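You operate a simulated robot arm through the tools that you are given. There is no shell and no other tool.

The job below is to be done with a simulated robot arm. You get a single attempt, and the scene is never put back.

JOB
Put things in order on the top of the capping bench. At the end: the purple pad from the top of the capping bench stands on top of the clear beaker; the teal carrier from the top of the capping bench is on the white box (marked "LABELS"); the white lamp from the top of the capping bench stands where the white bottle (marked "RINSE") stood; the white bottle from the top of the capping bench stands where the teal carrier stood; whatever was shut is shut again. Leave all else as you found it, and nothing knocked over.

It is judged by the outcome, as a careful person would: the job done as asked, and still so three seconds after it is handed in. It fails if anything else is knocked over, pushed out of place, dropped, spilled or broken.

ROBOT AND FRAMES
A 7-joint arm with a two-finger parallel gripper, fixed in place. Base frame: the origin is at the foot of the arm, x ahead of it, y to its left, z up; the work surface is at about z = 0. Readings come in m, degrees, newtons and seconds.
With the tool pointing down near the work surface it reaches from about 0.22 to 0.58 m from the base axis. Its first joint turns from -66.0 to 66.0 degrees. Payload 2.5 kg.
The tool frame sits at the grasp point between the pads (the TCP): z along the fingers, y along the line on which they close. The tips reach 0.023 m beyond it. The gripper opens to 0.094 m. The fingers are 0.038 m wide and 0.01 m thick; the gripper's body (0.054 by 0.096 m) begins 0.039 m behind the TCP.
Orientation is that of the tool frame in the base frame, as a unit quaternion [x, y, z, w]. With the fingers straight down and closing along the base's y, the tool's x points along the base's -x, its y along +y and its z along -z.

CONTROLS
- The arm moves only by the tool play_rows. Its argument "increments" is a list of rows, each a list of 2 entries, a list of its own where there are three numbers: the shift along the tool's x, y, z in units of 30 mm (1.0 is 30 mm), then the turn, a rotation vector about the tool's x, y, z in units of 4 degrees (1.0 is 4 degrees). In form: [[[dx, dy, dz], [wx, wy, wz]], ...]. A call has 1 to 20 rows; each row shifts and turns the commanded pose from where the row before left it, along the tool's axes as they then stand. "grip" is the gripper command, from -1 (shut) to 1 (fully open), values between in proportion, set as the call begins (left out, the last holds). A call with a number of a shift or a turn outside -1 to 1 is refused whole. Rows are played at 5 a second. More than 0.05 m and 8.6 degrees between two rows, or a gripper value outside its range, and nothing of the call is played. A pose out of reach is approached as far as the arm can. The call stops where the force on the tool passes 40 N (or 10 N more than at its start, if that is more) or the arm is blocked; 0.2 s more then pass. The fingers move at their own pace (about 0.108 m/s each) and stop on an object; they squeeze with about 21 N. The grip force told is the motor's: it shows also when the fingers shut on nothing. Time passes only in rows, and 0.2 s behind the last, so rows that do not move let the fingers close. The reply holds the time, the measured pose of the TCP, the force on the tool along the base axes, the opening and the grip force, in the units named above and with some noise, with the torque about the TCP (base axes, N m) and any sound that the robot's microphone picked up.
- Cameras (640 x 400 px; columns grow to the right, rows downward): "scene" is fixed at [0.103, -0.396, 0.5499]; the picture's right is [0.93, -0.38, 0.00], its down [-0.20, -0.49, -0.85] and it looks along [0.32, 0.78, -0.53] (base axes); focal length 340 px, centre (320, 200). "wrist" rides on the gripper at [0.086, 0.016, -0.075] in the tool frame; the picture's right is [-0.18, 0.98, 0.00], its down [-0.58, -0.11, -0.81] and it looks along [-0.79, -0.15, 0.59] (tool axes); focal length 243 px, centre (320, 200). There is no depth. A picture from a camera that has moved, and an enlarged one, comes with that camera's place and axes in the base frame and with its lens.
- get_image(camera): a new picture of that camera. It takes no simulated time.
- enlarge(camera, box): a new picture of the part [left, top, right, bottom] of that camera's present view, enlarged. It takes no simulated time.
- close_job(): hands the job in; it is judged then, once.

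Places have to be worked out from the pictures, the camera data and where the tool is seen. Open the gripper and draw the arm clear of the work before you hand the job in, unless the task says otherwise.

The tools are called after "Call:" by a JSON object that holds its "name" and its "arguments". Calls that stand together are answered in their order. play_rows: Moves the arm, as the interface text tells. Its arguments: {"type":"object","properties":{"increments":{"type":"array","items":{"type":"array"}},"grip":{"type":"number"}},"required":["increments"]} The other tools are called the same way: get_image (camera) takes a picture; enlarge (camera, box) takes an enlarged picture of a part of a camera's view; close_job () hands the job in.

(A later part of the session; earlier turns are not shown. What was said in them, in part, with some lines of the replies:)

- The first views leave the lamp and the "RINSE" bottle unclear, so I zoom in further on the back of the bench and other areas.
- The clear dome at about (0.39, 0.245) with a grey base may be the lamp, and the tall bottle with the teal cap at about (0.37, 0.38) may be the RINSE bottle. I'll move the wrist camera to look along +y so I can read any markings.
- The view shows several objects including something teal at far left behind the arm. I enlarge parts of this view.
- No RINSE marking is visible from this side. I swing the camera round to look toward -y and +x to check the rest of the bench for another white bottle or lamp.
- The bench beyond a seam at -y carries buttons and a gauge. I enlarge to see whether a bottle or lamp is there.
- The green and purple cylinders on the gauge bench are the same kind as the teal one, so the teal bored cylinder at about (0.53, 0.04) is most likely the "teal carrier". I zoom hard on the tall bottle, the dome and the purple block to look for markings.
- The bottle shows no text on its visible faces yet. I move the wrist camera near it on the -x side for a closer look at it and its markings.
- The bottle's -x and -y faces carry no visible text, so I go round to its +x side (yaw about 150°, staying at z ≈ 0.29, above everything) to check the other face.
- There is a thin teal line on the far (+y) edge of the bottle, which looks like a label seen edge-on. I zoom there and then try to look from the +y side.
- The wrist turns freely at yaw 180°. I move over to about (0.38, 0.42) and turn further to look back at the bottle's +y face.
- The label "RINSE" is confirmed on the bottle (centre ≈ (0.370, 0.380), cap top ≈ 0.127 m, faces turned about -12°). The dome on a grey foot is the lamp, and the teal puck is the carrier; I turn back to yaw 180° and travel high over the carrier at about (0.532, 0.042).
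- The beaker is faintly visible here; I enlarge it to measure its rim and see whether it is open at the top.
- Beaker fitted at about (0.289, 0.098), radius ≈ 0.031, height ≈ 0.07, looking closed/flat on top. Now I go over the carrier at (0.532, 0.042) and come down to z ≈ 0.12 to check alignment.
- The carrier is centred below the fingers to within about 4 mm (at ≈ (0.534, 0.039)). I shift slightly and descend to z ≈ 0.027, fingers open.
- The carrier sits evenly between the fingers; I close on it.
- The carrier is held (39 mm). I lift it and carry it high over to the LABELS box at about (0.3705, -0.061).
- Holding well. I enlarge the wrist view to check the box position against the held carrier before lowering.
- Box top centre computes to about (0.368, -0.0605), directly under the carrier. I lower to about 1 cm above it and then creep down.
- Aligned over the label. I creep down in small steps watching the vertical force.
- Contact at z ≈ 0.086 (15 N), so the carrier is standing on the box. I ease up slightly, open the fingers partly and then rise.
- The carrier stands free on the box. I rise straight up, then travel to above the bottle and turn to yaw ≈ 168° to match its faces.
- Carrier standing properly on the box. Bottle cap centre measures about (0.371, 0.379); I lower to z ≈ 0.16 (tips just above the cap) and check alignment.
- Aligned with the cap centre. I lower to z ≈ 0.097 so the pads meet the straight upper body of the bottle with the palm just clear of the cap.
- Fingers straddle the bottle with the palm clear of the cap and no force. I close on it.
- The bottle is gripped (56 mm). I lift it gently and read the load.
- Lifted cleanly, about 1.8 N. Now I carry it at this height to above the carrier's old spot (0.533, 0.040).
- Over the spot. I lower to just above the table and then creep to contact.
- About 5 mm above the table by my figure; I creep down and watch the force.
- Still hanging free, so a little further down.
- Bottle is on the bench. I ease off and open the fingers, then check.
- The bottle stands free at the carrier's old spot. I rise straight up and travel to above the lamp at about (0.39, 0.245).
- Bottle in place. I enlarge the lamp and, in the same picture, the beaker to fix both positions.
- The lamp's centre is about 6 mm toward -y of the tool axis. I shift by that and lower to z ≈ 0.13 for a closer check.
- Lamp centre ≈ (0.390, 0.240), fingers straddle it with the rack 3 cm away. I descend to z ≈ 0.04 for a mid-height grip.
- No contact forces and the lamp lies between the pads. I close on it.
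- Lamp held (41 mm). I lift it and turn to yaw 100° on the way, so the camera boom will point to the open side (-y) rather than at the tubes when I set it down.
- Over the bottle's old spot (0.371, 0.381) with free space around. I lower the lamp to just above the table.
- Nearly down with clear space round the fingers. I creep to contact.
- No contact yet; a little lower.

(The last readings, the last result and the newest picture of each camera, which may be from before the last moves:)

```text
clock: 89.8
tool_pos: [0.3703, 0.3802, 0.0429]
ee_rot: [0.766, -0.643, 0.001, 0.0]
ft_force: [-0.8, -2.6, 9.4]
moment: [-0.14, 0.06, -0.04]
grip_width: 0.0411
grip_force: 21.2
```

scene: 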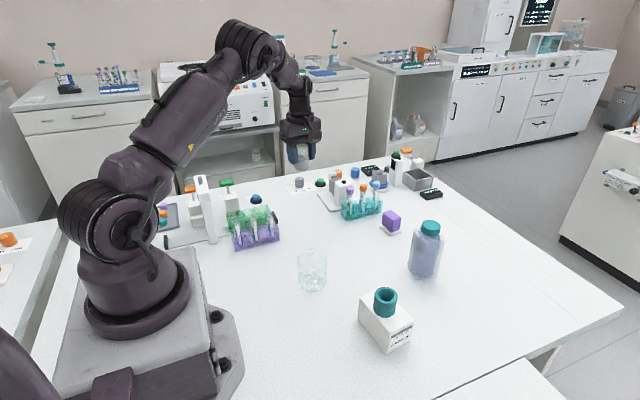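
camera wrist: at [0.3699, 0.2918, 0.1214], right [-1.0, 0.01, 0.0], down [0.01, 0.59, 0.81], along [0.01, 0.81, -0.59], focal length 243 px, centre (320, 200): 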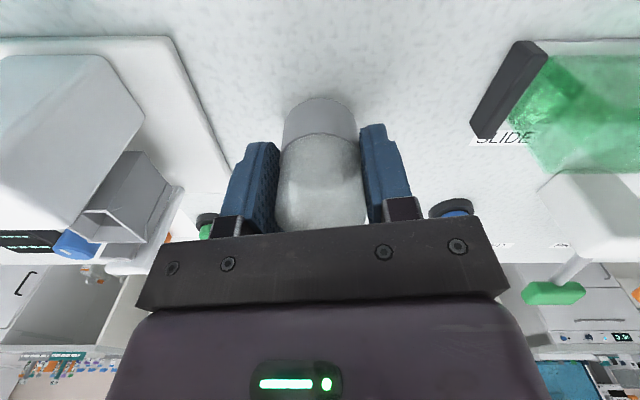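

The lamp is standing on the bench. I ease off and open the fingers partly (to ~66 mm).

Call:
{"name": "play_rows", "arguments": {"increments": [[[0, 0, -0.025], [0, 0, 0]], [[0, 0, 0], [0, 0, 0]]]}}

Call:
{"name": "play_rows", "arguments": {"increments": [[[0, 0, 0], [0, 0, 0]], [[0, 0, 0], [0, 0, 0]], [[0, 0, 0], [0, 0, 0]]], "grip": 0.4}}

Call:
{"name": "get_image", "arguments": {"camera": "wrist"}}

```text
clock: 90.4
tool_pos: [0.3706, 0.3793, 0.0429]
ee_rot: [0.766, -0.643, -0.001, 0.0]
ft_force: [1.9, 0.2, 2.6]
moment: [-0.01, -0.06, 0.02]
grip_width: 0.0408
grip_force: 20.8
```

```text
clock: 91.2
tool_pos: [0.3705, 0.3798, 0.0422]
ee_rot: [0.766, -0.643, 0.0, 0.0]
ft_force: [0.7, 0.8, 1.0]
moment: [0.0, 0.02, 0.03]
grip_width: 0.0657
grip_force: 0.2
```

```text
taken
camera wrist: at [0.3699, 0.2916, 0.1169], right [-1.0, 0.01, 0.0], down [0.01, 0.59, 0.81], along [0.01, 0.81, -0.59], focal length 243 px, centre (320, 200)
```

wrist: 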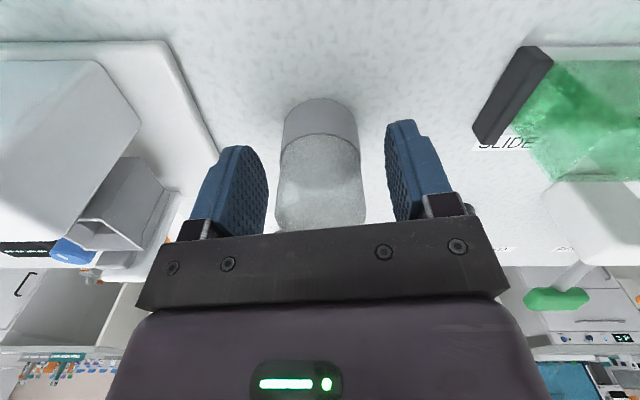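

Lamp released, standing upright. I rise straight up, then turn to yaw ≈ 188° to match the purple pad.

Call:
{"name": "play_rows", "arguments": {"increments": [[[0, 0, -0.4], [0, 0, 0]], [[0, 0, -0.9], [0, 0, 0]], [[0, 0, -0.9], [0, 0, 0]], [[0, 0, -0.9], [0, 0, 0]], [[0, 0, -0.9], [0, 0, 0]], [[0, 0, -0.9], [0, 0, 0]], [[0, 0, -0.9], [0, 0, 0]], [[0, 0, -0.9], [0, 0, 0]], [[0, 0, 0], [0, 0, 0]]]}}

Call:
{"name": "play_rows", "arguments": {"increments": [[[0, 0, 0], [0, 0, -1]], [[0, 0, 0], [0, 0, -1]], [[0, 0, 0], [0, 0, -1]], [[0, 0, 0], [0, 0, -1]], [[0, 0, 0], [0, 0, -1]], [[0, 0, 0], [0, 0, -1]], [[0, 0, 0], [0, 0, -1]], [[0, 0, 0], [0, 0, -1]], [[0, 0, 0], [0, 0, -1]], [[0, 0, 0], [0, 0, -1]], [[0, 0, 0], [0, 0, -1]], [[0, 0, 0], [0, 0, -1]], [[0, 0, 0], [0, 0, -1]], [[0, 0, 0], [0, 0, -1]], [[0, 0, 0], [0, 0, -1]], [[0, 0, 0], [0, 0, -1]], [[0, 0, 0], [0, 0, -1]], [[0, 0, 0], [0, 0, -1]], [[0, 0, 0], [0, 0, -1]], [[0, 0, 0], [0, 0, -1]]], "grip": 1}}

Call:
{"name": "play_rows", "arguments": {"increments": [[[0, 0, 0], [0, 0, -1]], [[0, 0, 0], [0, 0, -1]], [[0.57, 0.85, 0], [0, 0, 0]], [[0.57, 0.85, 0], [0, 0, 0]], [[0.57, 0.85, 0], [0, 0, 0]], [[0.57, 0.85, 0], [0, 0, 0]], [[0.57, 0.85, 0], [0, 0, 0]], [[0.57, 0.85, 0], [0, 0, 0]], [[0.57, 0.85, 0], [0, 0, 0]], [[0.57, 0.85, 0], [0, 0, 0]], [[0, 0, 0], [0, 0, 0]]]}}

Call:
{"name": "get_image", "arguments": {"camera": "wrist"}}

Call:
{"name": "get_image", "arguments": {"camera": "scene"}}

```text
clock: 93.2
tool_pos: [0.3695, 0.3801, 0.2439]
ee_rot: [0.766, -0.643, 0.0, -0.001]
ft_force: [-0.1, -1.2, 0.3]
moment: [-0.04, 0.02, 0.03]
grip_width: 0.0659
grip_force: 0.1
```

```text
clock: 97.4
tool_pos: [0.3705, 0.3807, 0.2421]
ee_rot: [1.0, 0.0, 0.0, 0.0]
ft_force: [0.1, 0.1, -0.5]
moment: [0.0, -0.02, -0.01]
grip_width: 0.0939
grip_force: 0.1
```

```text
clock: 99.8
tool_pos: [0.534, 0.1963, 0.2434]
ee_rot: [0.998, 0.07, 0.0, 0.0]
ft_force: [1.2, -0.2, -0.1]
moment: [-0.04, 0.03, -0.01]
grip_width: 0.0941
grip_force: 0.0
```

```text
taken
camera wrist: at [0.6218, 0.1921, 0.3181], right [-0.05, -1.0, 0.0], down [-0.59, 0.03, 0.81], along [-0.81, 0.04, -0.59], focal length 243 px, centre (320, 200)
```

wrist: 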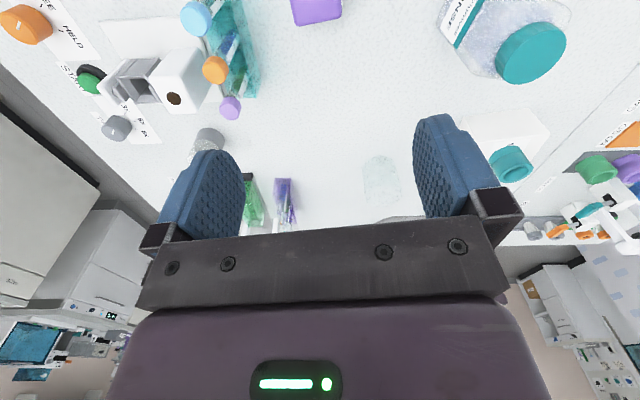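

```text
taken
```

scene: 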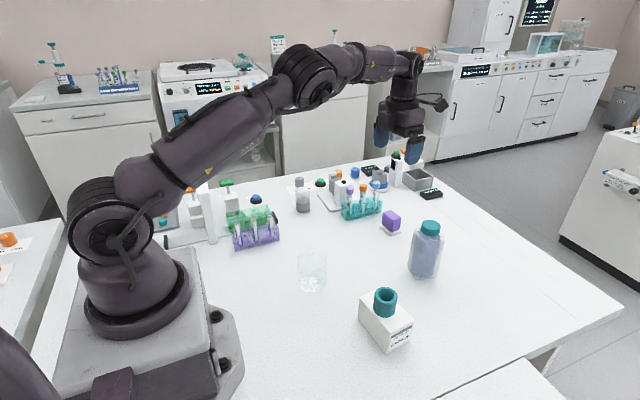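

Lamp stands at the bottle's old place. I enlarge to check the lamp and the pad, then lower toward the pad.

Call:
{"name": "enlarge", "arguments": {"camera": "scene", "box": [270, 160, 340, 225]}}

Call:
{"name": "play_rows", "arguments": {"increments": [[[0.2, 0, 0.8], [0, 0, 0]], [[0.2, 0, 0.8], [0, 0, 0]], [[0, 0, 0.8], [0, 0, 0]], [[0, 0, 0.8], [0, 0, 0]], [[0, 0, 0.6], [0, 0, 0]], [[0, 0, 0], [0, 0, 0]]]}}

Call:
{"name": "get_image", "arguments": {"camera": "wrist"}}

Call:
{"name": "enlarge", "arguments": {"camera": "wrist", "box": [260, 20, 380, 140]}}

```text
6.15 times, centred on (305, 192) of scene
camera zoom: at [0.103, -0.396, 0.5499], right [0.93, -0.38, 0.0], down [-0.2, -0.49, -0.85], along [0.32, 0.78, -0.53], focal length 2095 px, centre (412, 246)
```

zoom: 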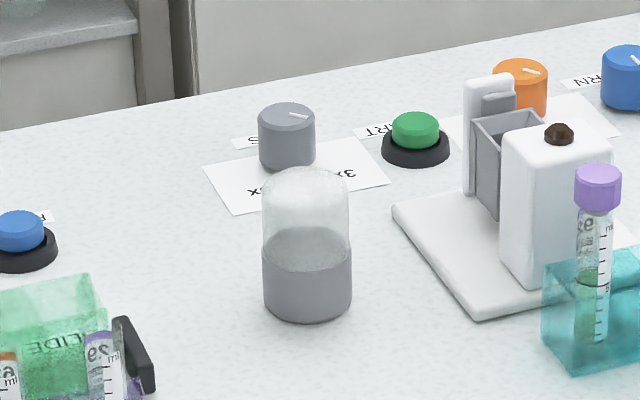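

```text
clock: 101.2
tool_pos: [0.5446, 0.1974, 0.1303]
ee_rot: [0.998, 0.07, 0.0, 0.0]
ft_force: [0.3, -0.4, -0.1]
moment: [0.02, 0.0, 0.02]
grip_width: 0.094
grip_force: 0.1
```

```text
taken
camera wrist: at [0.6338, 0.1933, 0.2041], right [-0.05, -1.0, 0.0], down [-0.59, 0.03, 0.81], along [-0.81, 0.04, -0.59], focal length 243 px, centre (320, 200)
```

wrist: 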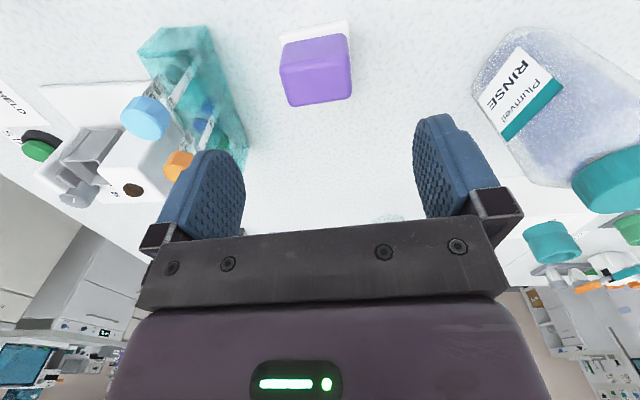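

```text
3.33 times, centred on (320, 80) of wrist
camera zoom: at [0.6338, 0.1933, 0.2041], right [-0.05, -1.0, 0.0], down [-0.59, 0.03, 0.81], along [-0.81, 0.04, -0.59], focal length 809 px, centre (320, 600)
```

zoom: 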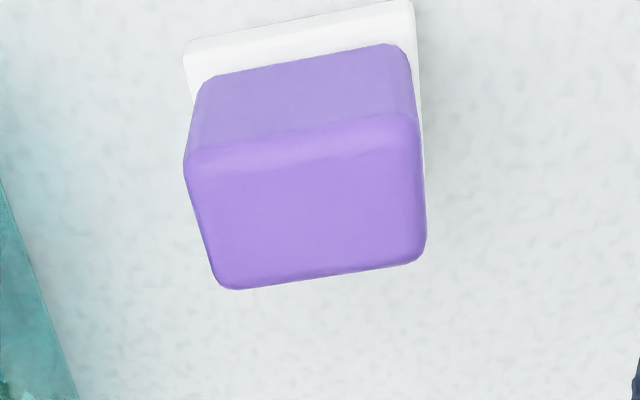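

Pad block top measures ≈ 43 × 29 mm, centre ≈ (0.5505, 0.199), turned ~6°. I narrow the fingers to 70 mm (to stay clear of the rack), move over it and descend toward z ≈ 0.07.

Call:
{"name": "play_rows", "arguments": {"increments": [[[0.14, 0, 0.4], [0, 0, 0]], [[0.05, 0, 0.6], [0, 0, 0]], [[0, 0, 0.6], [0, 0, 0]], [[0, 0, 0.4], [0, 0, 0]], [[0, 0, 0], [0, 0, 0]]], "grip": 0.5}}

Call:
{"name": "get_image", "arguments": {"camera": "wrist"}}

Call:
{"name": "enlarge", "arguments": {"camera": "scene", "box": [330, 150, 450, 250]}}

```text
clock: 102.4
tool_pos: [0.5506, 0.1992, 0.0696]
ee_rot: [0.998, 0.07, 0.0, 0.0]
ft_force: [-0.2, -0.6, 0.3]
moment: [-0.01, -0.02, 0.02]
grip_width: 0.0707
grip_force: 0.1
```

```text
taken
camera wrist: at [0.6393, 0.1947, 0.1436], right [-0.05, -1.0, 0.0], down [-0.59, 0.03, 0.81], along [-0.81, 0.04, -0.59], focal length 243 px, centre (320, 200)
```

wrist: 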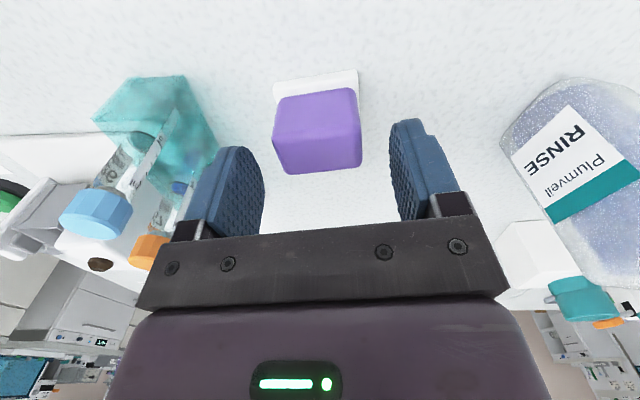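

```text
4.00 times, centred on (390, 200) of scene
camera zoom: at [0.103, -0.396, 0.5499], right [0.93, -0.38, 0.0], down [-0.2, -0.49, -0.85], along [0.32, 0.78, -0.53], focal length 1362 px, centre (40, 200)
```

zoom: 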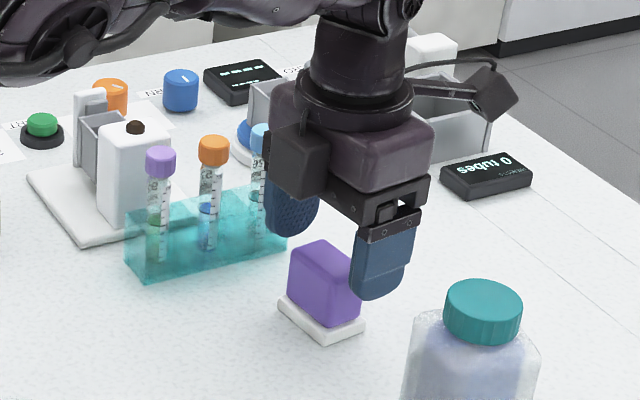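

Reach is fine and the pad is centred between the fingers; the rack is clear. I lower to z ≈ 0.037 so the tips stay just above the white foot.

Call:
{"name": "play_rows", "arguments": {"increments": [[[0, 0, 0.4], [0, 0, 0]], [[0, 0, 0.4], [0, 0, 0]], [[0, 0, 0.28], [0, 0, 0]], [[0, 0, 0], [0, 0, 0]]]}}

Call:
{"name": "get_image", "arguments": {"camera": "wrist"}}

Call:
{"name": "enlarge", "arguments": {"camera": "scene", "box": [350, 160, 430, 240]}}

```text
clock: 103.4
tool_pos: [0.552, 0.1981, 0.0368]
ee_rot: [0.998, 0.07, 0.0, -0.001]
ft_force: [0.3, -0.3, 0.0]
moment: [-0.04, 0.02, 0.03]
grip_width: 0.0704
grip_force: 0.1
```

```text
taken
camera wrist: at [0.6395, 0.1945, 0.1116], right [-0.05, -1.0, 0.0], down [-0.59, 0.03, 0.81], along [-0.81, 0.04, -0.59], focal length 243 px, centre (320, 200)
```

wrist: 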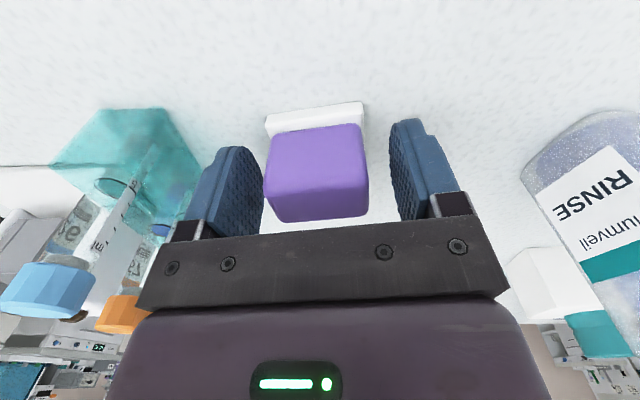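

```text
5.00 times, centred on (390, 200) of scene
camera zoom: at [0.103, -0.396, 0.5499], right [0.93, -0.38, 0.0], down [-0.2, -0.49, -0.85], along [0.32, 0.78, -0.53], focal length 1702 px, centre (-30, 200)
```

zoom: 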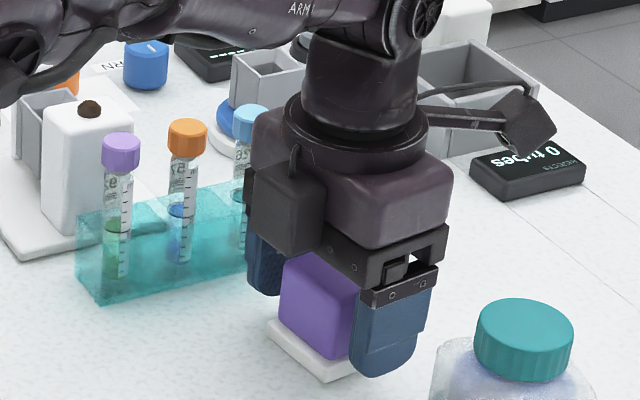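

No contact; the fingers straddle the pad. I close on it.

Call:
{"name": "play_rows", "arguments": {"increments": [[[0, 0, 0], [0, 0, 0]], [[0, 0, 0], [0, 0, 0]], [[0, 0, 0], [0, 0, 0]], [[0, 0, 0], [0, 0, 0]], [[0, 0, 0], [0, 0, 0]]], "grip": -1}}

Call:
{"name": "get_image", "arguments": {"camera": "wrist"}}

```text
clock: 104.6
tool_pos: [0.5521, 0.1982, 0.0368]
ee_rot: [0.998, 0.07, 0.0, 0.0]
ft_force: [0.3, 0.3, 0.0]
moment: [0.0, -0.01, -0.04]
grip_width: 0.0451
grip_force: 20.9
```

```text
taken
camera wrist: at [0.6395, 0.1944, 0.1117], right [-0.05, -1.0, 0.0], down [-0.59, 0.03, 0.81], along [-0.81, 0.04, -0.59], focal length 243 px, centre (320, 200)
```

wrist: 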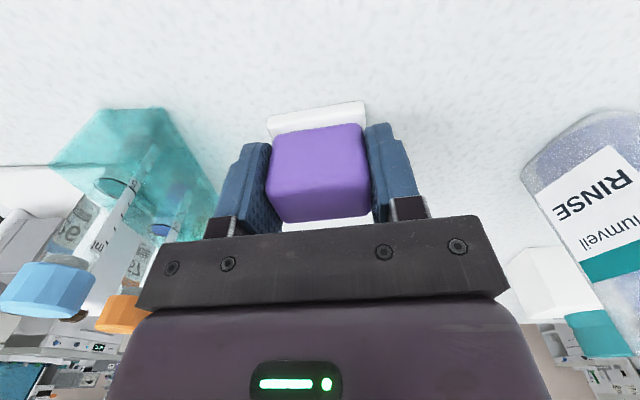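

Gripped at 45 mm. I lift gently a few cm and check that the white foot comes along with the pad.

Call:
{"name": "play_rows", "arguments": {"increments": [[[0, 0, -0.3], [0, 0, 0]], [[0, 0, -0.6], [0, 0, 0]], [[0, 0, -0.6], [0, 0, 0]], [[0, 0, 0], [0, 0, 0]]]}}

Call:
{"name": "get_image", "arguments": {"camera": "wrist"}}

Call:
{"name": "enlarge", "arguments": {"camera": "scene", "box": [350, 160, 430, 240]}}

```text
clock: 105.6
tool_pos: [0.5519, 0.1982, 0.0834]
ee_rot: [0.998, 0.069, 0.0, -0.001]
ft_force: [1.0, -0.3, 0.0]
moment: [0.03, 0.01, -0.04]
grip_width: 0.0455
grip_force: 21.0
```

```text
taken
camera wrist: at [0.6399, 0.1947, 0.157], right [-0.05, -1.0, 0.0], down [-0.59, 0.03, 0.81], along [-0.81, 0.04, -0.59], focal length 243 px, centre (320, 200)
```

wrist: 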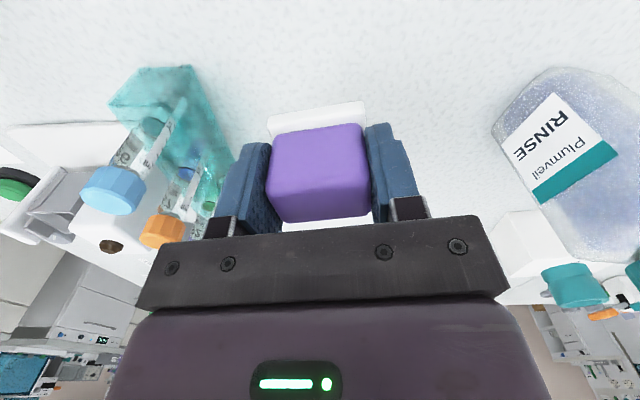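

```text
5.00 times, centred on (390, 200) of scene
camera zoom: at [0.103, -0.396, 0.5499], right [0.93, -0.38, 0.0], down [-0.2, -0.49, -0.85], along [0.32, 0.78, -0.53], focal length 1702 px, centre (-30, 200)
```

zoom: 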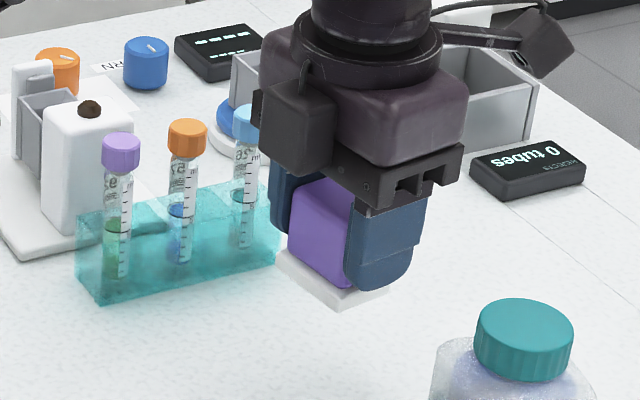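

The pad and its foot are one piece and held securely. I raise and carry it over to the beaker at about (0.289, 0.099).

Call:
{"name": "play_rows", "arguments": {"increments": [[[0, 0, -0.7], [0, 0, 0]], [[0, 0, -0.8], [0, 0, 0]], [[0, 0, -0.8], [0, 0, 0]], [[0, 0, -0.8], [0, 0, 0]], [[0, 0, -0.8], [0, 0, 0]], [[-0.5, 0.11, 0], [0, 0, 0]], [[-0.83, 0.186, 0], [0, 0, 0]], [[-0.83, 0.186, 0], [0, 0, 0]], [[-0.83, 0.186, 0], [0, 0, 0]], [[-0.83, 0.186, 0], [0, 0, 0]], [[-0.83, 0.186, 0], [0, 0, 0]], [[-0.83, 0.186, 0], [0, 0, 0]], [[-0.83, 0.186, 0], [0, 0, 0]], [[-0.83, 0.186, 0], [0, 0, 0]], [[-0.83, 0.186, 0], [0, 0, 0]], [[-0.83, 0.186, 0], [0, 0, 0]], [[-0.34, 0.08, 0], [0, 0, 0]], [[0, 0, 0], [0, 0, 0]]]}}

Call:
{"name": "get_image", "arguments": {"camera": "wrist"}}

Call:
{"name": "get_image", "arguments": {"camera": "scene"}}

```text
clock: 109.4
tool_pos: [0.2885, 0.099, 0.1992]
ee_rot: [0.998, 0.07, 0.001, -0.001]
ft_force: [-0.2, -0.8, -0.8]
moment: [-0.01, 0.02, -0.01]
grip_width: 0.0458
grip_force: 21.3
```

```text
taken
camera wrist: at [0.3763, 0.0954, 0.2737], right [-0.05, -1.0, 0.0], down [-0.59, 0.03, 0.81], along [-0.81, 0.04, -0.59], focal length 243 px, centre (320, 200)
```

wrist: 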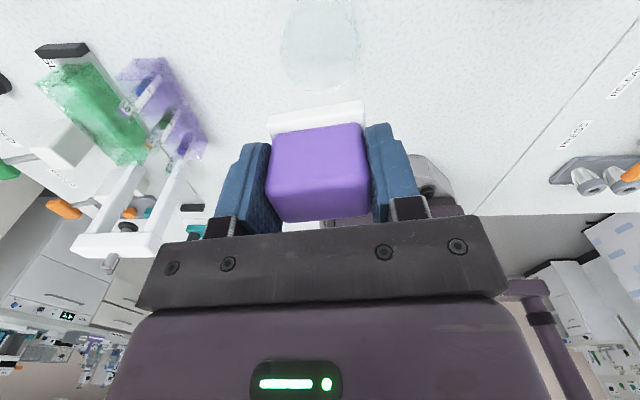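

```text
taken
```

scene: 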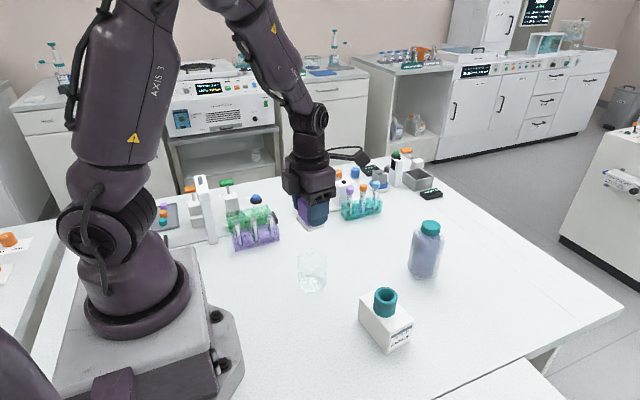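

The beaker is now directly in front of the wrist camera; I enlarge it to fix its centre and rim.

Call:
{"name": "enlarge", "arguments": {"camera": "wrist", "box": [260, 0, 380, 110]}}

Call:
{"name": "enlarge", "arguments": {"camera": "scene", "box": [275, 190, 355, 300]}}

```text
3.64 times, centred on (320, 55) of wrist
camera zoom: at [0.3763, 0.0954, 0.2737], right [-0.05, -1.0, 0.0], down [-0.59, 0.03, 0.81], along [-0.81, 0.04, -0.59], focal length 882 px, centre (320, 727)
```

zoom: 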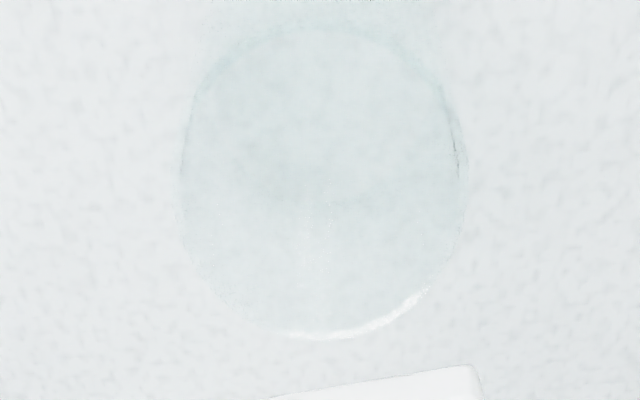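

```text
3.64 times, centred on (315, 245) of scene
camera zoom: at [0.103, -0.396, 0.5499], right [0.93, -0.38, 0.0], down [-0.2, -0.49, -0.85], along [0.32, 0.78, -0.53], focal length 1238 px, centre (338, 36)
```

zoom: 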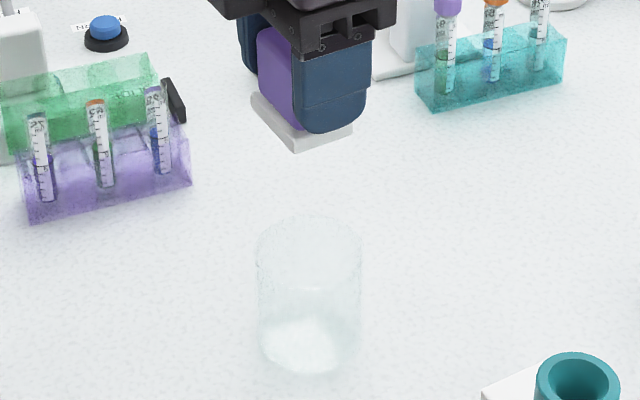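

The rim fits centre (0.289, 0.0985), radius 31 mm, height ≈ 70 mm. I zoom further on the rim to see whether the top is open or closed, since the pad is only ~48 × 35 mm.

Call:
{"name": "enlarge", "arguments": {"camera": "scene", "box": [294, 245, 332, 270]}}

Call:
{"name": "enlarge", "arguments": {"camera": "scene", "box": [294, 268, 332, 296]}}

Call:
{"name": "enlarge", "arguments": {"camera": "wrist", "box": [330, 10, 370, 100]}}

```text
16.00 times, centred on (313, 258) of scene
camera zoom: at [0.103, -0.396, 0.5499], right [0.93, -0.38, 0.0], down [-0.2, -0.49, -0.85], along [0.32, 0.78, -0.53], focal length 5446 px, centre (432, -720)
```

zoom: 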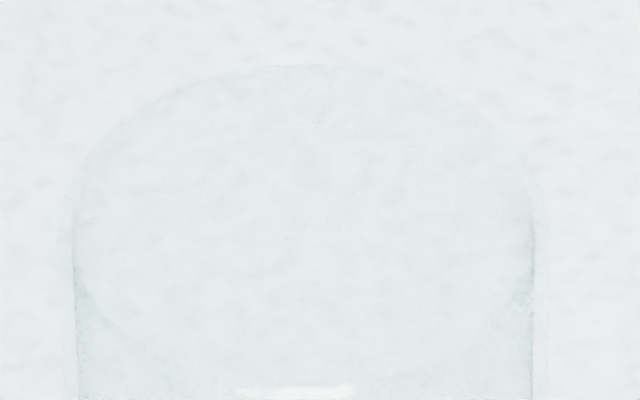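

```text
14.29 times, centred on (313, 282) of scene
camera zoom: at [0.103, -0.396, 0.5499], right [0.93, -0.38, 0.0], down [-0.2, -0.49, -0.85], along [0.32, 0.78, -0.53], focal length 4863 px, centre (420, -971)
```

zoom: 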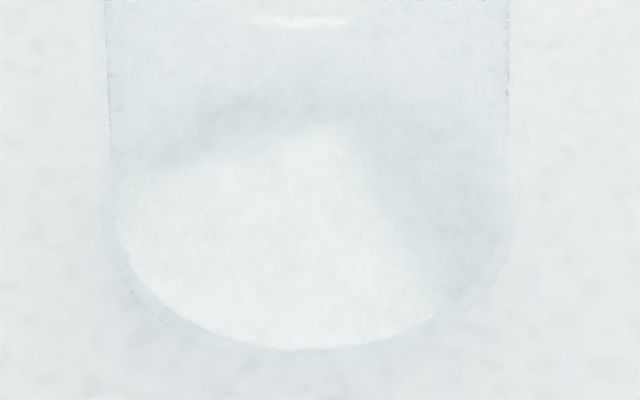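

```text
4.44 times, centred on (350, 55) of wrist
camera zoom: at [0.3763, 0.0954, 0.2737], right [-0.05, -1.0, 0.0], down [-0.59, 0.03, 0.81], along [-0.81, 0.04, -0.59], focal length 1078 px, centre (187, 844)
```

zoom: 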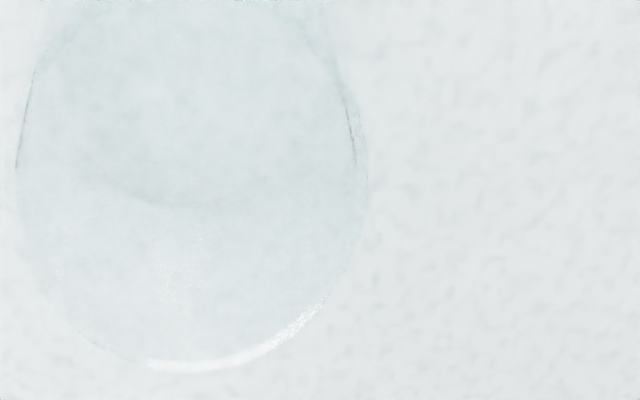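

The wall looks thin, so precise centring matters. I measure the pad's foot as held in the gripper.

Call:
{"name": "enlarge", "arguments": {"camera": "wrist", "box": [250, 90, 390, 240]}}

Call:
{"name": "enlarge", "arguments": {"camera": "scene", "box": [285, 190, 345, 235]}}

```text
2.67 times, centred on (320, 165) of wrist
camera zoom: at [0.3763, 0.0954, 0.2737], right [-0.05, -1.0, 0.0], down [-0.59, 0.03, 0.81], along [-0.81, 0.04, -0.59], focal length 647 px, centre (320, 293)
```

zoom: 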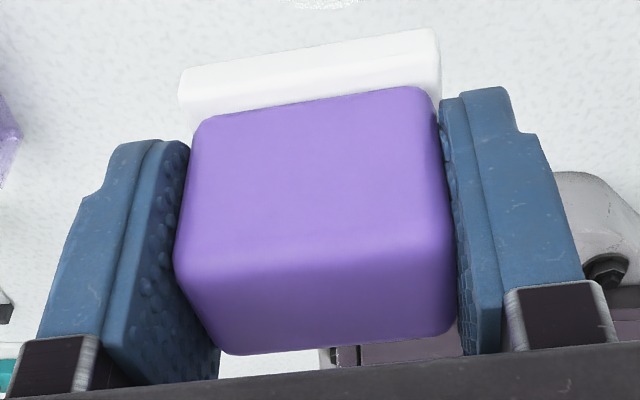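

```text
8.89 times, centred on (315, 212) of scene
camera zoom: at [0.103, -0.396, 0.5499], right [0.93, -0.38, 0.0], down [-0.2, -0.49, -0.85], along [0.32, 0.78, -0.53], focal length 3026 px, centre (364, 89)
```

zoom: 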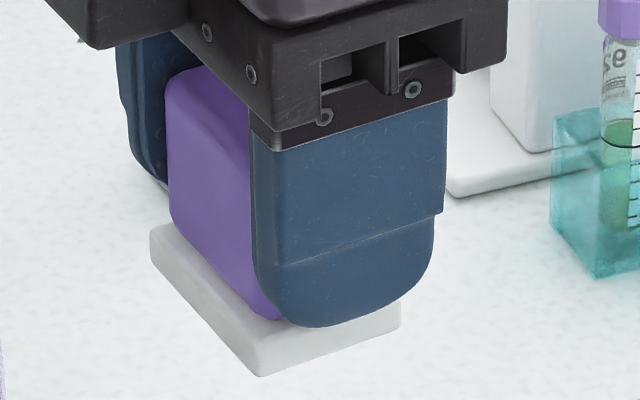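

The foot is about 50 × 35 mm, so whether the beaker's top carries it matters. Before setting it down, I'll do a gentle test: tilt the pad 16° so one short foot edge is lowest over the beaker's centre, and feel at which height it meets something.

Call:
{"name": "play_rows", "arguments": {"increments": [[[0, -0.46, 0], [0, 0, 0]], [[0, 0, 0], [1, 0, 0]], [[0, 0, 0], [1, 0, 0]], [[0, 0, 0], [1, 0, 0]], [[0, 0, 0], [1, 0, 0]], [[0, 0.2, 0.69], [0, 0, 0]], [[0, 0.2, 0.69], [0, 0, 0]], [[0, 0.2, 0.69], [0, 0, 0]], [[0, 0, 0], [0, 0, 0]]]}}

Call:
{"name": "get_image", "arguments": {"camera": "wrist"}}

Call:
{"name": "enlarge", "arguments": {"camera": "scene", "box": [270, 180, 360, 300]}}

```text
clock: 111.4
tool_pos: [0.2867, 0.1144, 0.1335]
ee_rot: [0.988, 0.069, -0.011, -0.139]
ft_force: [0.5, -0.3, -0.6]
moment: [-0.01, 0.0, 0.0]
grip_width: 0.0454
grip_force: 21.2
```

```text
taken
camera wrist: at [0.377, 0.0897, 0.2012], right [-0.05, -0.96, -0.27], down [-0.56, -0.2, 0.81], along [-0.83, 0.19, -0.53], focal length 243 px, centre (320, 200)
```

wrist: 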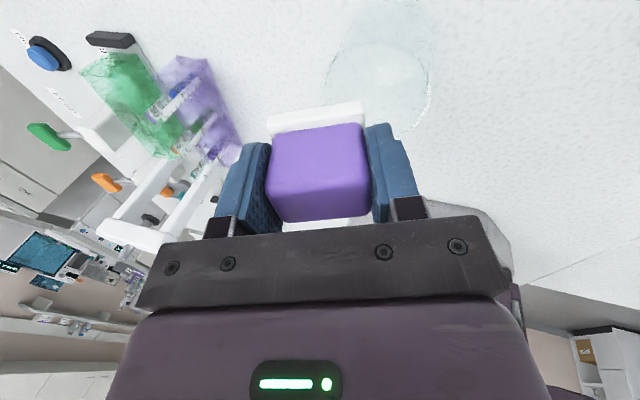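

```text
3.33 times, centred on (315, 240) of scene
camera zoom: at [0.103, -0.396, 0.5499], right [0.93, -0.38, 0.0], down [-0.2, -0.49, -0.85], along [0.32, 0.78, -0.53], focal length 1135 px, centre (337, 67)
```

zoom: 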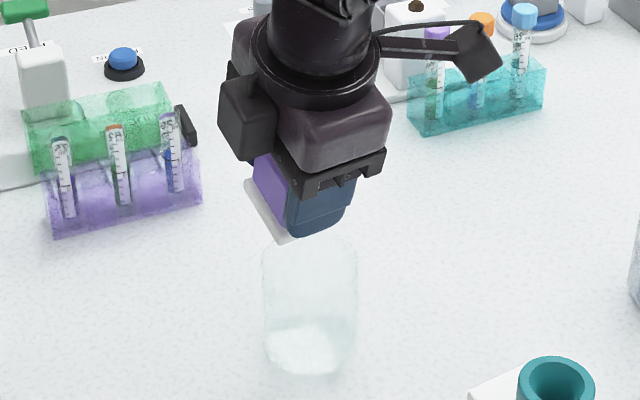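

The beaker is visible from a new angle here; I enlarge its rim.

Call:
{"name": "enlarge", "arguments": {"camera": "wrist", "box": [310, 0, 450, 140]}}

```text
2.86 times, centred on (380, 70) of wrist
camera zoom: at [0.377, 0.0897, 0.2012], right [-0.05, -0.96, -0.27], down [-0.56, -0.2, 0.81], along [-0.83, 0.19, -0.53], focal length 693 px, centre (149, 571)
```

zoom: 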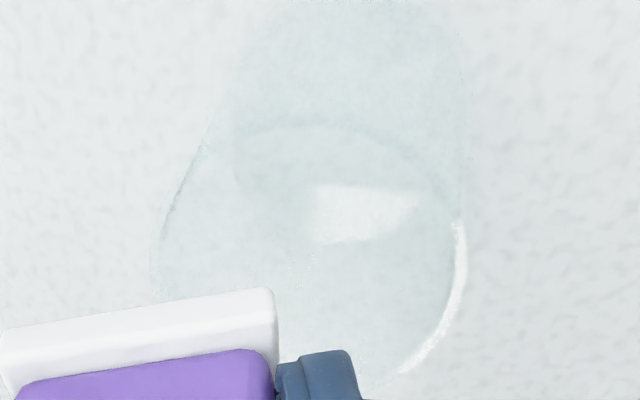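

There is a bright patch that could be a reflection off a flat top, but I want certainty. I lower the tilted foot edge toward the rim plane; on a closed top it should meet at TCP z ≈ 0.112.

Call:
{"name": "play_rows", "arguments": {"increments": [[[0, 0.0425, 0.148], [0, 0, 0]], [[0, 0.0425, 0.148], [0, 0, 0]], [[0, 0.0425, 0.148], [0, 0, 0]], [[0, 0.035, 0.12], [0, 0, 0]], [[0, 0, 0], [0, 0, 0]]]}}

Call:
{"name": "play_rows", "arguments": {"increments": [[[0, 0.0138, 0.048], [0, 0, 0]], [[0, 0, 0], [0, 0, 0]]]}}

Call:
{"name": "play_rows", "arguments": {"increments": [[[0, 0.0138, 0.048], [0, 0, 0]], [[0, 0, 0], [0, 0, 0]]]}}

```text
clock: 112.6
tool_pos: [0.2867, 0.1132, 0.1159]
ee_rot: [0.988, 0.069, -0.009, -0.139]
ft_force: [0.0, -0.3, 0.3]
moment: [-0.03, 0.04, -0.02]
grip_width: 0.0455
grip_force: 20.6
```

```text
clock: 113.2
tool_pos: [0.2865, 0.1137, 0.1159]
ee_rot: [0.988, 0.069, -0.009, -0.139]
ft_force: [1.0, 0.5, 0.4]
moment: [0.02, -0.02, 0.02]
grip_width: 0.0458
grip_force: 20.9
```

```text
clock: 113.8
tool_pos: [0.2876, 0.1149, 0.1132]
ee_rot: [0.988, 0.068, -0.01, -0.139]
ft_force: [-0.8, 0.1, -0.2]
moment: [0.01, 0.02, 0.01]
grip_width: 0.0457
grip_force: 20.5
```

No contact yet (edge at ≈ 0.071). I continue in 1.5 mm steps.

Call:
{"name": "play_rows", "arguments": {"increments": [[[0, 0.0138, 0.048], [0, 0, 0]], [[0, 0, 0], [0, 0, 0]]]}}

Call:
{"name": "play_rows", "arguments": {"increments": [[[0, 0.0138, 0.048], [0, 0, 0]], [[0, 0, 0], [0, 0, 0]]]}}

```text
clock: 114.4
tool_pos: [0.2864, 0.1143, 0.1124]
ee_rot: [0.988, 0.069, -0.009, -0.138]
ft_force: [-0.7, -0.5, 2.2]
moment: [-0.07, 0.01, 0.02]
grip_width: 0.0456
grip_force: 21.2
```

```text
clock: 115.0
tool_pos: [0.2874, 0.1143, 0.1114]
ee_rot: [0.988, 0.069, -0.009, -0.139]
ft_force: [-0.6, 0.2, 16.2]
moment: [-0.23, 0.04, -0.01]
grip_width: 0.0454
grip_force: 21.2
```

Contact at TCP z ≈ 0.112, with the moment putting it 14 mm off at the foot edge — i.e. on the middle of the beaker's top, so the top is closed and flat at ≈ 0.070. I back up 3 cm, level the pad and re-centre over the beaker.

Call:
{"name": "play_rows", "arguments": {"increments": [[[0, -0.138, -0.48], [0, 0, 0]], [[0, -0.138, -0.48], [0, 0, 0]], [[0, 0, 0], [-1, 0, 0]], [[0, 0, 0], [-1, 0, 0]], [[0, 0, 0], [-1, 0, 0]], [[0, 0, 0], [-1, 0, 0]], [[0, 0.46, 0], [0, 0, 0]], [[0, 0, 0], [0, 0, 0]]]}}

Call:
{"name": "get_image", "arguments": {"camera": "wrist"}}

Call:
{"name": "enlarge", "arguments": {"camera": "wrist", "box": [250, 0, 390, 130]}}

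Call:
{"name": "enlarge", "arguments": {"camera": "scene", "box": [270, 190, 360, 300]}}

```text
clock: 116.8
tool_pos: [0.2901, 0.0999, 0.1409]
ee_rot: [0.998, 0.069, 0.0, 0.0]
ft_force: [1.0, 0.3, 0.0]
moment: [0.02, 0.01, 0.0]
grip_width: 0.0453
grip_force: 21.2
```

```text
taken
camera wrist: at [0.3772, 0.0949, 0.2153], right [-0.05, -1.0, 0.0], down [-0.59, 0.03, 0.81], along [-0.81, 0.04, -0.59], focal length 243 px, centre (320, 200)
```

wrist: 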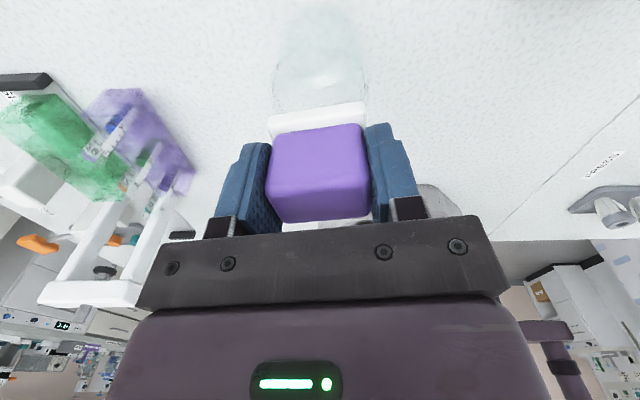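

```text
3.08 times, centred on (320, 65) of wrist
camera zoom: at [0.3772, 0.0949, 0.2153], right [-0.05, -1.0, 0.0], down [-0.59, 0.03, 0.81], along [-0.81, 0.04, -0.59], focal length 746 px, centre (320, 615)
```

zoom: 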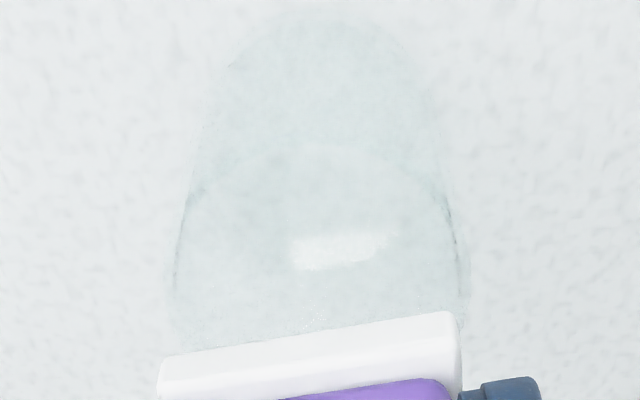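

```text
3.64 times, centred on (315, 245) of scene
camera zoom: at [0.103, -0.396, 0.5499], right [0.93, -0.38, 0.0], down [-0.2, -0.49, -0.85], along [0.32, 0.78, -0.53], focal length 1238 px, centre (338, 36)
```

zoom: 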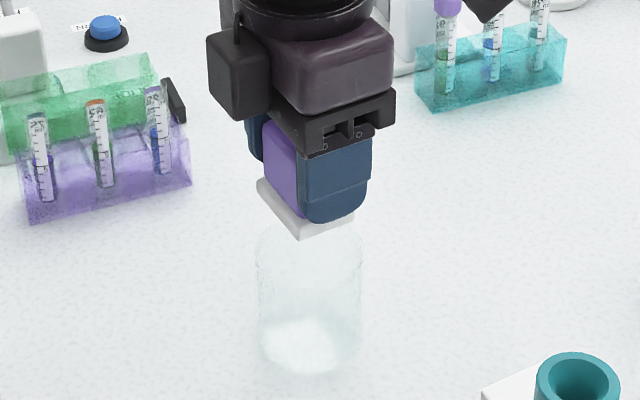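

The patch is a reflection of the white foot in the flat top, and the pad is centred to within about 1 mm. I lower to just above the top, then creep to contact.

Call:
{"name": "play_rows", "arguments": {"increments": [[[0, 0.02, 0.4], [0, 0, 0]], [[0, 0, 0.35], [0, 0, 0]], [[0, 0, 0.2], [0, 0, 0]], [[0, 0, 0], [0, 0, 0]]]}}

Call:
{"name": "play_rows", "arguments": {"increments": [[[0, 0, 0.06], [0, 0, 0]], [[0, 0, 0.04], [0, 0, 0]], [[0, 0, 0], [0, 0, 0]]]}}

Call:
{"name": "play_rows", "arguments": {"increments": [[[0, 0, 0.04], [0, 0, 0]], [[0, 0, 0], [0, 0, 0]]]}}

```text
clock: 117.8
tool_pos: [0.2892, 0.0992, 0.1115]
ee_rot: [0.998, 0.069, 0.0, 0.0]
ft_force: [0.0, -0.1, -0.8]
moment: [0.03, 0.0, -0.02]
grip_width: 0.0457
grip_force: 21.1
```

```text
clock: 118.6
tool_pos: [0.2898, 0.0989, 0.1095]
ee_rot: [0.998, 0.069, 0.0, 0.0]
ft_force: [-0.6, -0.2, 0.3]
moment: [-0.04, -0.01, 0.01]
grip_width: 0.0456
grip_force: 20.8
```

```text
clock: 119.2
tool_pos: [0.2878, 0.0984, 0.1084]
ee_rot: [0.998, 0.07, 0.0, 0.0]
ft_force: [-0.2, 0.1, -0.6]
moment: [0.0, 0.0, -0.01]
grip_width: 0.0456
grip_force: 21.1
```

Still free; a little further.

Call:
{"name": "play_rows", "arguments": {"increments": [[[0, 0, 0.03], [0, 0, 0]], [[0, 0, 0], [0, 0, 0]]]}}

Call:
{"name": "play_rows", "arguments": {"increments": [[[0, 0, 0.03], [0, 0, 0]], [[0, 0, 0], [0, 0, 0]]]}}

```text
clock: 119.8
tool_pos: [0.2894, 0.0989, 0.1066]
ee_rot: [0.998, 0.07, -0.001, 0.0]
ft_force: [0.0, -0.1, -1.2]
moment: [0.0, -0.04, 0.0]
grip_width: 0.0454
grip_force: 21.5
```

```text
clock: 120.4
tool_pos: [0.2889, 0.0995, 0.1066]
ee_rot: [0.998, 0.069, 0.0, 0.0]
ft_force: [-1.2, -0.7, 7.6]
moment: [0.02, 0.05, 0.04]
grip_width: 0.0456
grip_force: 21.1
```

Contact (7.6 N, almost no moment): the foot lies flat on the beaker's top. I ease off slightly and look before releasing.

Call:
{"name": "play_rows", "arguments": {"increments": [[[0, 0, -0.015], [0, 0, 0]], [[0, 0, 0], [0, 0, 0]]]}}

Call:
{"name": "enlarge", "arguments": {"camera": "scene", "box": [270, 200, 360, 300]}}

Call:
{"name": "get_image", "arguments": {"camera": "wrist"}}

```text
clock: 121.0
tool_pos: [0.2893, 0.0997, 0.1057]
ee_rot: [0.998, 0.069, 0.0, 0.0]
ft_force: [0.6, -1.2, 1.9]
moment: [0.01, -0.04, 0.0]
grip_width: 0.0452
grip_force: 20.4
```

```text
4.00 times, centred on (315, 250) of scene
camera zoom: at [0.103, -0.396, 0.5499], right [0.93, -0.38, 0.0], down [-0.2, -0.49, -0.85], along [0.32, 0.78, -0.53], focal length 1362 px, centre (340, 0)
```

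zoom: 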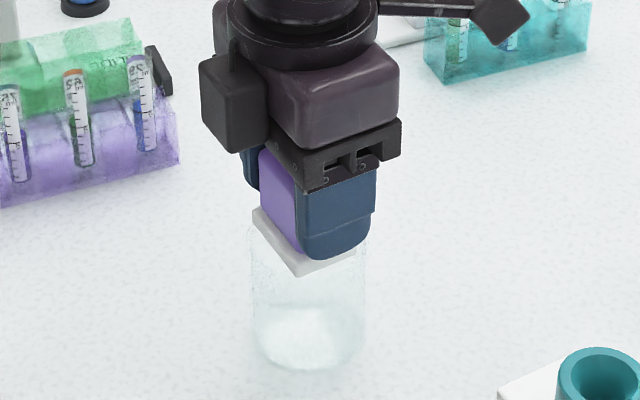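

```text
taken
camera wrist: at [0.377, 0.0947, 0.1812], right [-0.05, -1.0, 0.0], down [-0.59, 0.03, 0.81], along [-0.81, 0.04, -0.59], focal length 243 px, centre (320, 200)
```

wrist: 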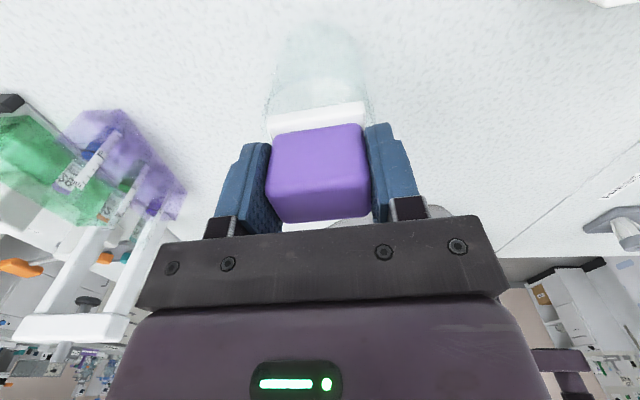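

The pad sits centrally on the beaker. I open the fingers and check.

Call:
{"name": "play_rows", "arguments": {"increments": [[[0, 0, 0], [0, 0, 0]], [[0, 0, 0], [0, 0, 0]], [[0, 0, 0], [0, 0, 0]]], "grip": 0.5}}

Call:
{"name": "get_image", "arguments": {"camera": "wrist"}}

Call:
{"name": "enlarge", "arguments": {"camera": "scene", "box": [270, 200, 360, 300]}}

```text
clock: 121.8
tool_pos: [0.2888, 0.0993, 0.1073]
ee_rot: [0.998, 0.07, -0.001, 0.0]
ft_force: [-0.1, 0.1, 0.1]
moment: [0.0, 0.02, 0.03]
grip_width: 0.0702
grip_force: 0.1
```

```text
taken
camera wrist: at [0.377, 0.0947, 0.1812], right [-0.05, -1.0, 0.0], down [-0.59, 0.03, 0.81], along [-0.81, 0.04, -0.59], focal length 243 px, centre (320, 200)
```

wrist: 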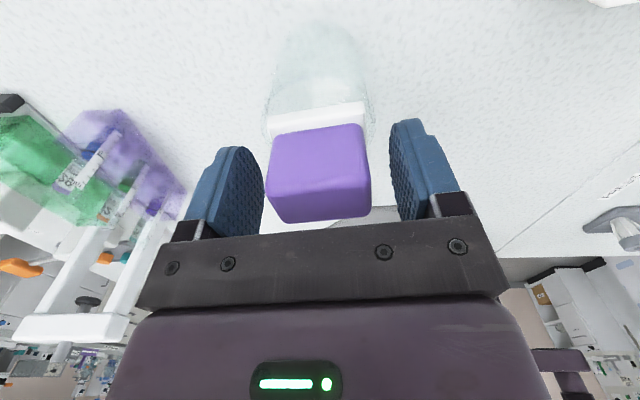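

```text
4.00 times, centred on (315, 250) of scene
camera zoom: at [0.103, -0.396, 0.5499], right [0.93, -0.38, 0.0], down [-0.2, -0.49, -0.85], along [0.32, 0.78, -0.53], focal length 1362 px, centre (340, 0)
```

zoom: 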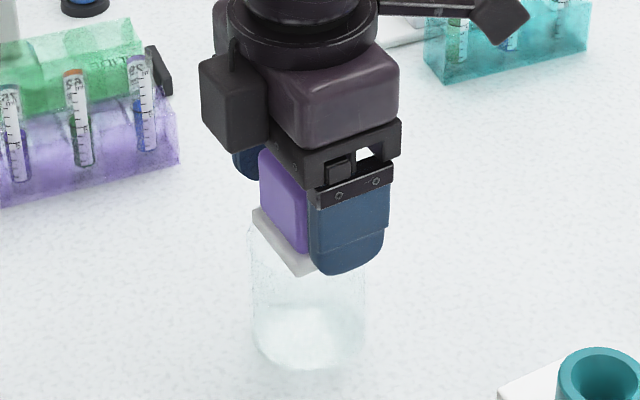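

The pad stays put on the beaker. I rise straight up well clear and look over the whole scene.

Call:
{"name": "play_rows", "arguments": {"increments": [[[0, 0, -0.4], [0, 0, 0]], [[0, 0, -0.8], [0, 0, 0]], [[0, 0, -0.9], [0, 0, 0]], [[0, 0, -0.9], [0, 0, 0]], [[0, 0, -0.9], [0, 0, 0]], [[0, 0, -0.9], [0, 0, 0]], [[0, 0, -0.9], [0, 0, 0]], [[0, 0, -0.5], [0, 0, 0]], [[0, 0, 0], [0, 0, 0]]]}}

Call:
{"name": "get_image", "arguments": {"camera": "scene"}}

Call:
{"name": "get_image", "arguments": {"camera": "wrist"}}

Call:
{"name": "enlarge", "arguments": {"camera": "scene", "box": [280, 210, 450, 355]}}

```text
clock: 123.8
tool_pos: [0.2889, 0.0991, 0.293]
ee_rot: [0.998, 0.07, -0.001, 0.0]
ft_force: [-0.4, 0.2, 0.0]
moment: [-0.02, 0.02, -0.01]
grip_width: 0.0706
grip_force: 0.0
```

```text
taken
```

scene: 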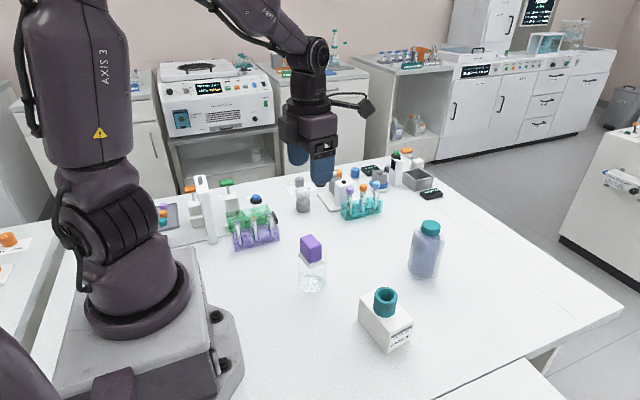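

```text
taken
camera wrist: at [0.3766, 0.0944, 0.3671], right [-0.05, -1.0, 0.0], down [-0.59, 0.03, 0.81], along [-0.81, 0.04, -0.59], focal length 243 px, centre (320, 200)
```

wrist: 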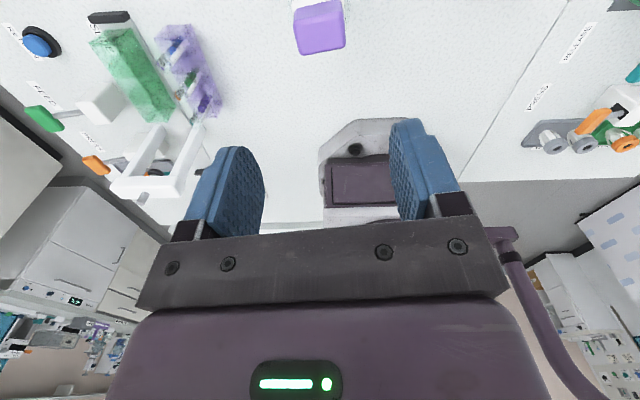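

```text
2.76 times, centred on (365, 282) of scene
camera zoom: at [0.103, -0.3959, 0.5499], right [0.93, -0.38, 0.0], down [-0.2, -0.49, -0.85], along [0.32, 0.78, -0.53], focal length 939 px, centre (196, -28)
```

zoom: 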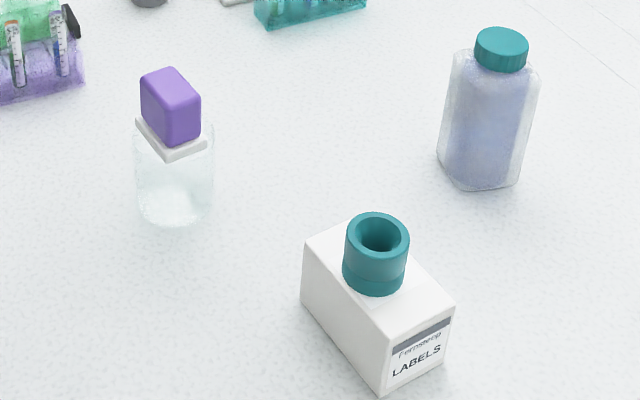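

All four moves look right and nothing else has shifted. I open the gripper fully and draw the arm up and over an empty part of the bench, then do a last check.

Call:
{"name": "play_rows", "arguments": {"increments": [[[0, 0, -0.7], [0, 0, 0]], [[0.8, 0, -0.3], [0, 0, 0]], [[0.8, 0, 0], [0, 0, 0]], [[0.8, 0, 0], [0, 0, 0]], [[0.8, 0, 0], [0, 0, 0]], [[0.6, 0, 0], [0, 0, 0]], [[0, 0, 0], [0, 0, 0]], [[0, 0, 0], [0, 0, 0]], [[0, 0, 0], [0, 0, 0]], [[0, 0, 0], [0, 0, 0]]], "grip": 1}}

Call:
{"name": "get_image", "arguments": {"camera": "scene"}}

Call:
{"name": "enlarge", "arguments": {"camera": "scene", "box": [230, 150, 400, 300]}}

Call:
{"name": "get_image", "arguments": {"camera": "wrist"}}

```text
clock: 126.0
tool_pos: [0.402, 0.1157, 0.3238]
ee_rot: [0.998, 0.07, 0.0, 0.0]
ft_force: [0.0, 0.5, 0.9]
moment: [0.02, 0.02, 0.0]
grip_width: 0.0939
grip_force: 0.1
```

```text
taken
```

scene: 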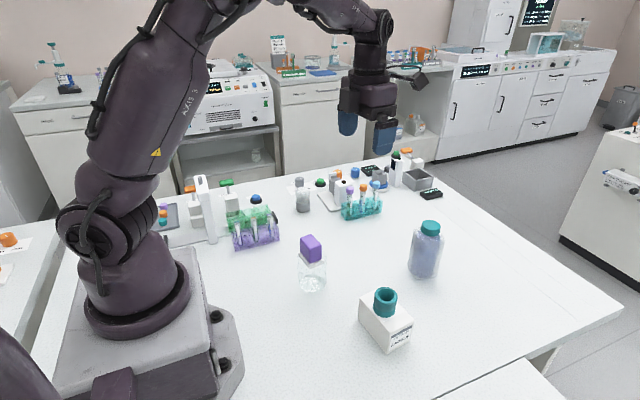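

```text
2.67 times, centred on (315, 225) of scene
camera zoom: at [0.103, -0.396, 0.5499], right [0.93, -0.38, 0.0], down [-0.2, -0.49, -0.85], along [0.32, 0.78, -0.53], focal length 908 px, centre (333, 133)
```

zoom: 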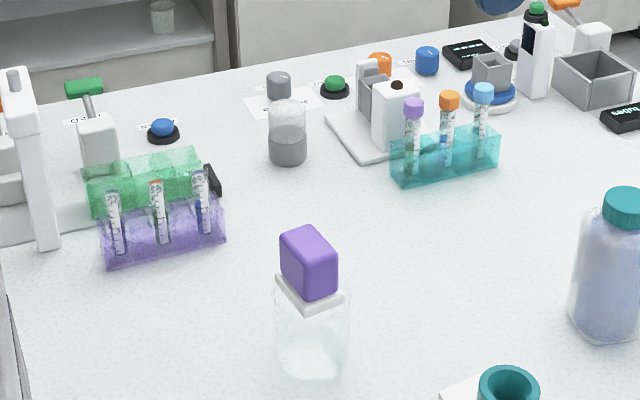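

```text
taken
camera wrist: at [0.4899, 0.1106, 0.3977], right [-0.05, -1.0, 0.0], down [-0.59, 0.03, 0.81], along [-0.81, 0.04, -0.59], focal length 243 px, centre (320, 200)
```

wrist: 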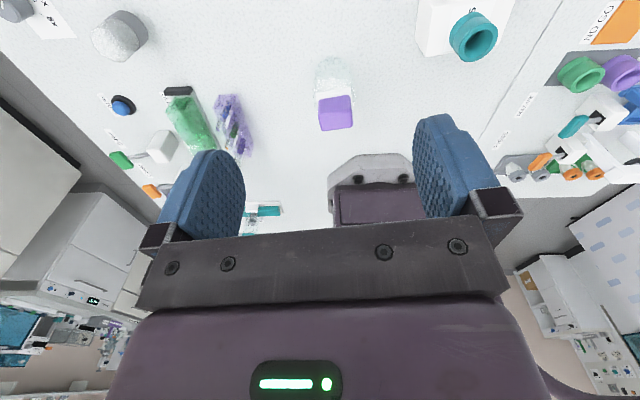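

The last pictures show the pad upright on the beaker, the carrier on the LABELS box, the lamp at the bottle's old place and the RINSE bottle at the carrier's old place. Everything else is as it was, the gripper is open and the arm is clear, so I hand the job in.

Call:
{"name": "close_job", "arguments": {}}

```text
The job is handed in.
```

I made all four moves and handed the job in. The last pictures before that showed everything standing upright and nothing else out of place.

- **Purple pad:** stands centred on top of the clear beaker. Before letting go, I checked by touch that the beaker's top is closed and flat enough to carry it.
- **Teal carrier:** stands on the white LABELS box. I took "carrier" to mean the small bored cylinder at the front of the bench, not the teal tube rack.
- **White bottle (RINSE):** stands within a few millimetres of where the carrier stood. I read the RINSE label on its far side before moving it.
- **White lamp:** stands within a few millimetres of where the bottle stood. It has no marking; I took the frosted dome on a grey foot to be the lamp.

I opened nothing, so nothing needed shutting again. The gripper is open and the arm is raised over an empty part of the bench.
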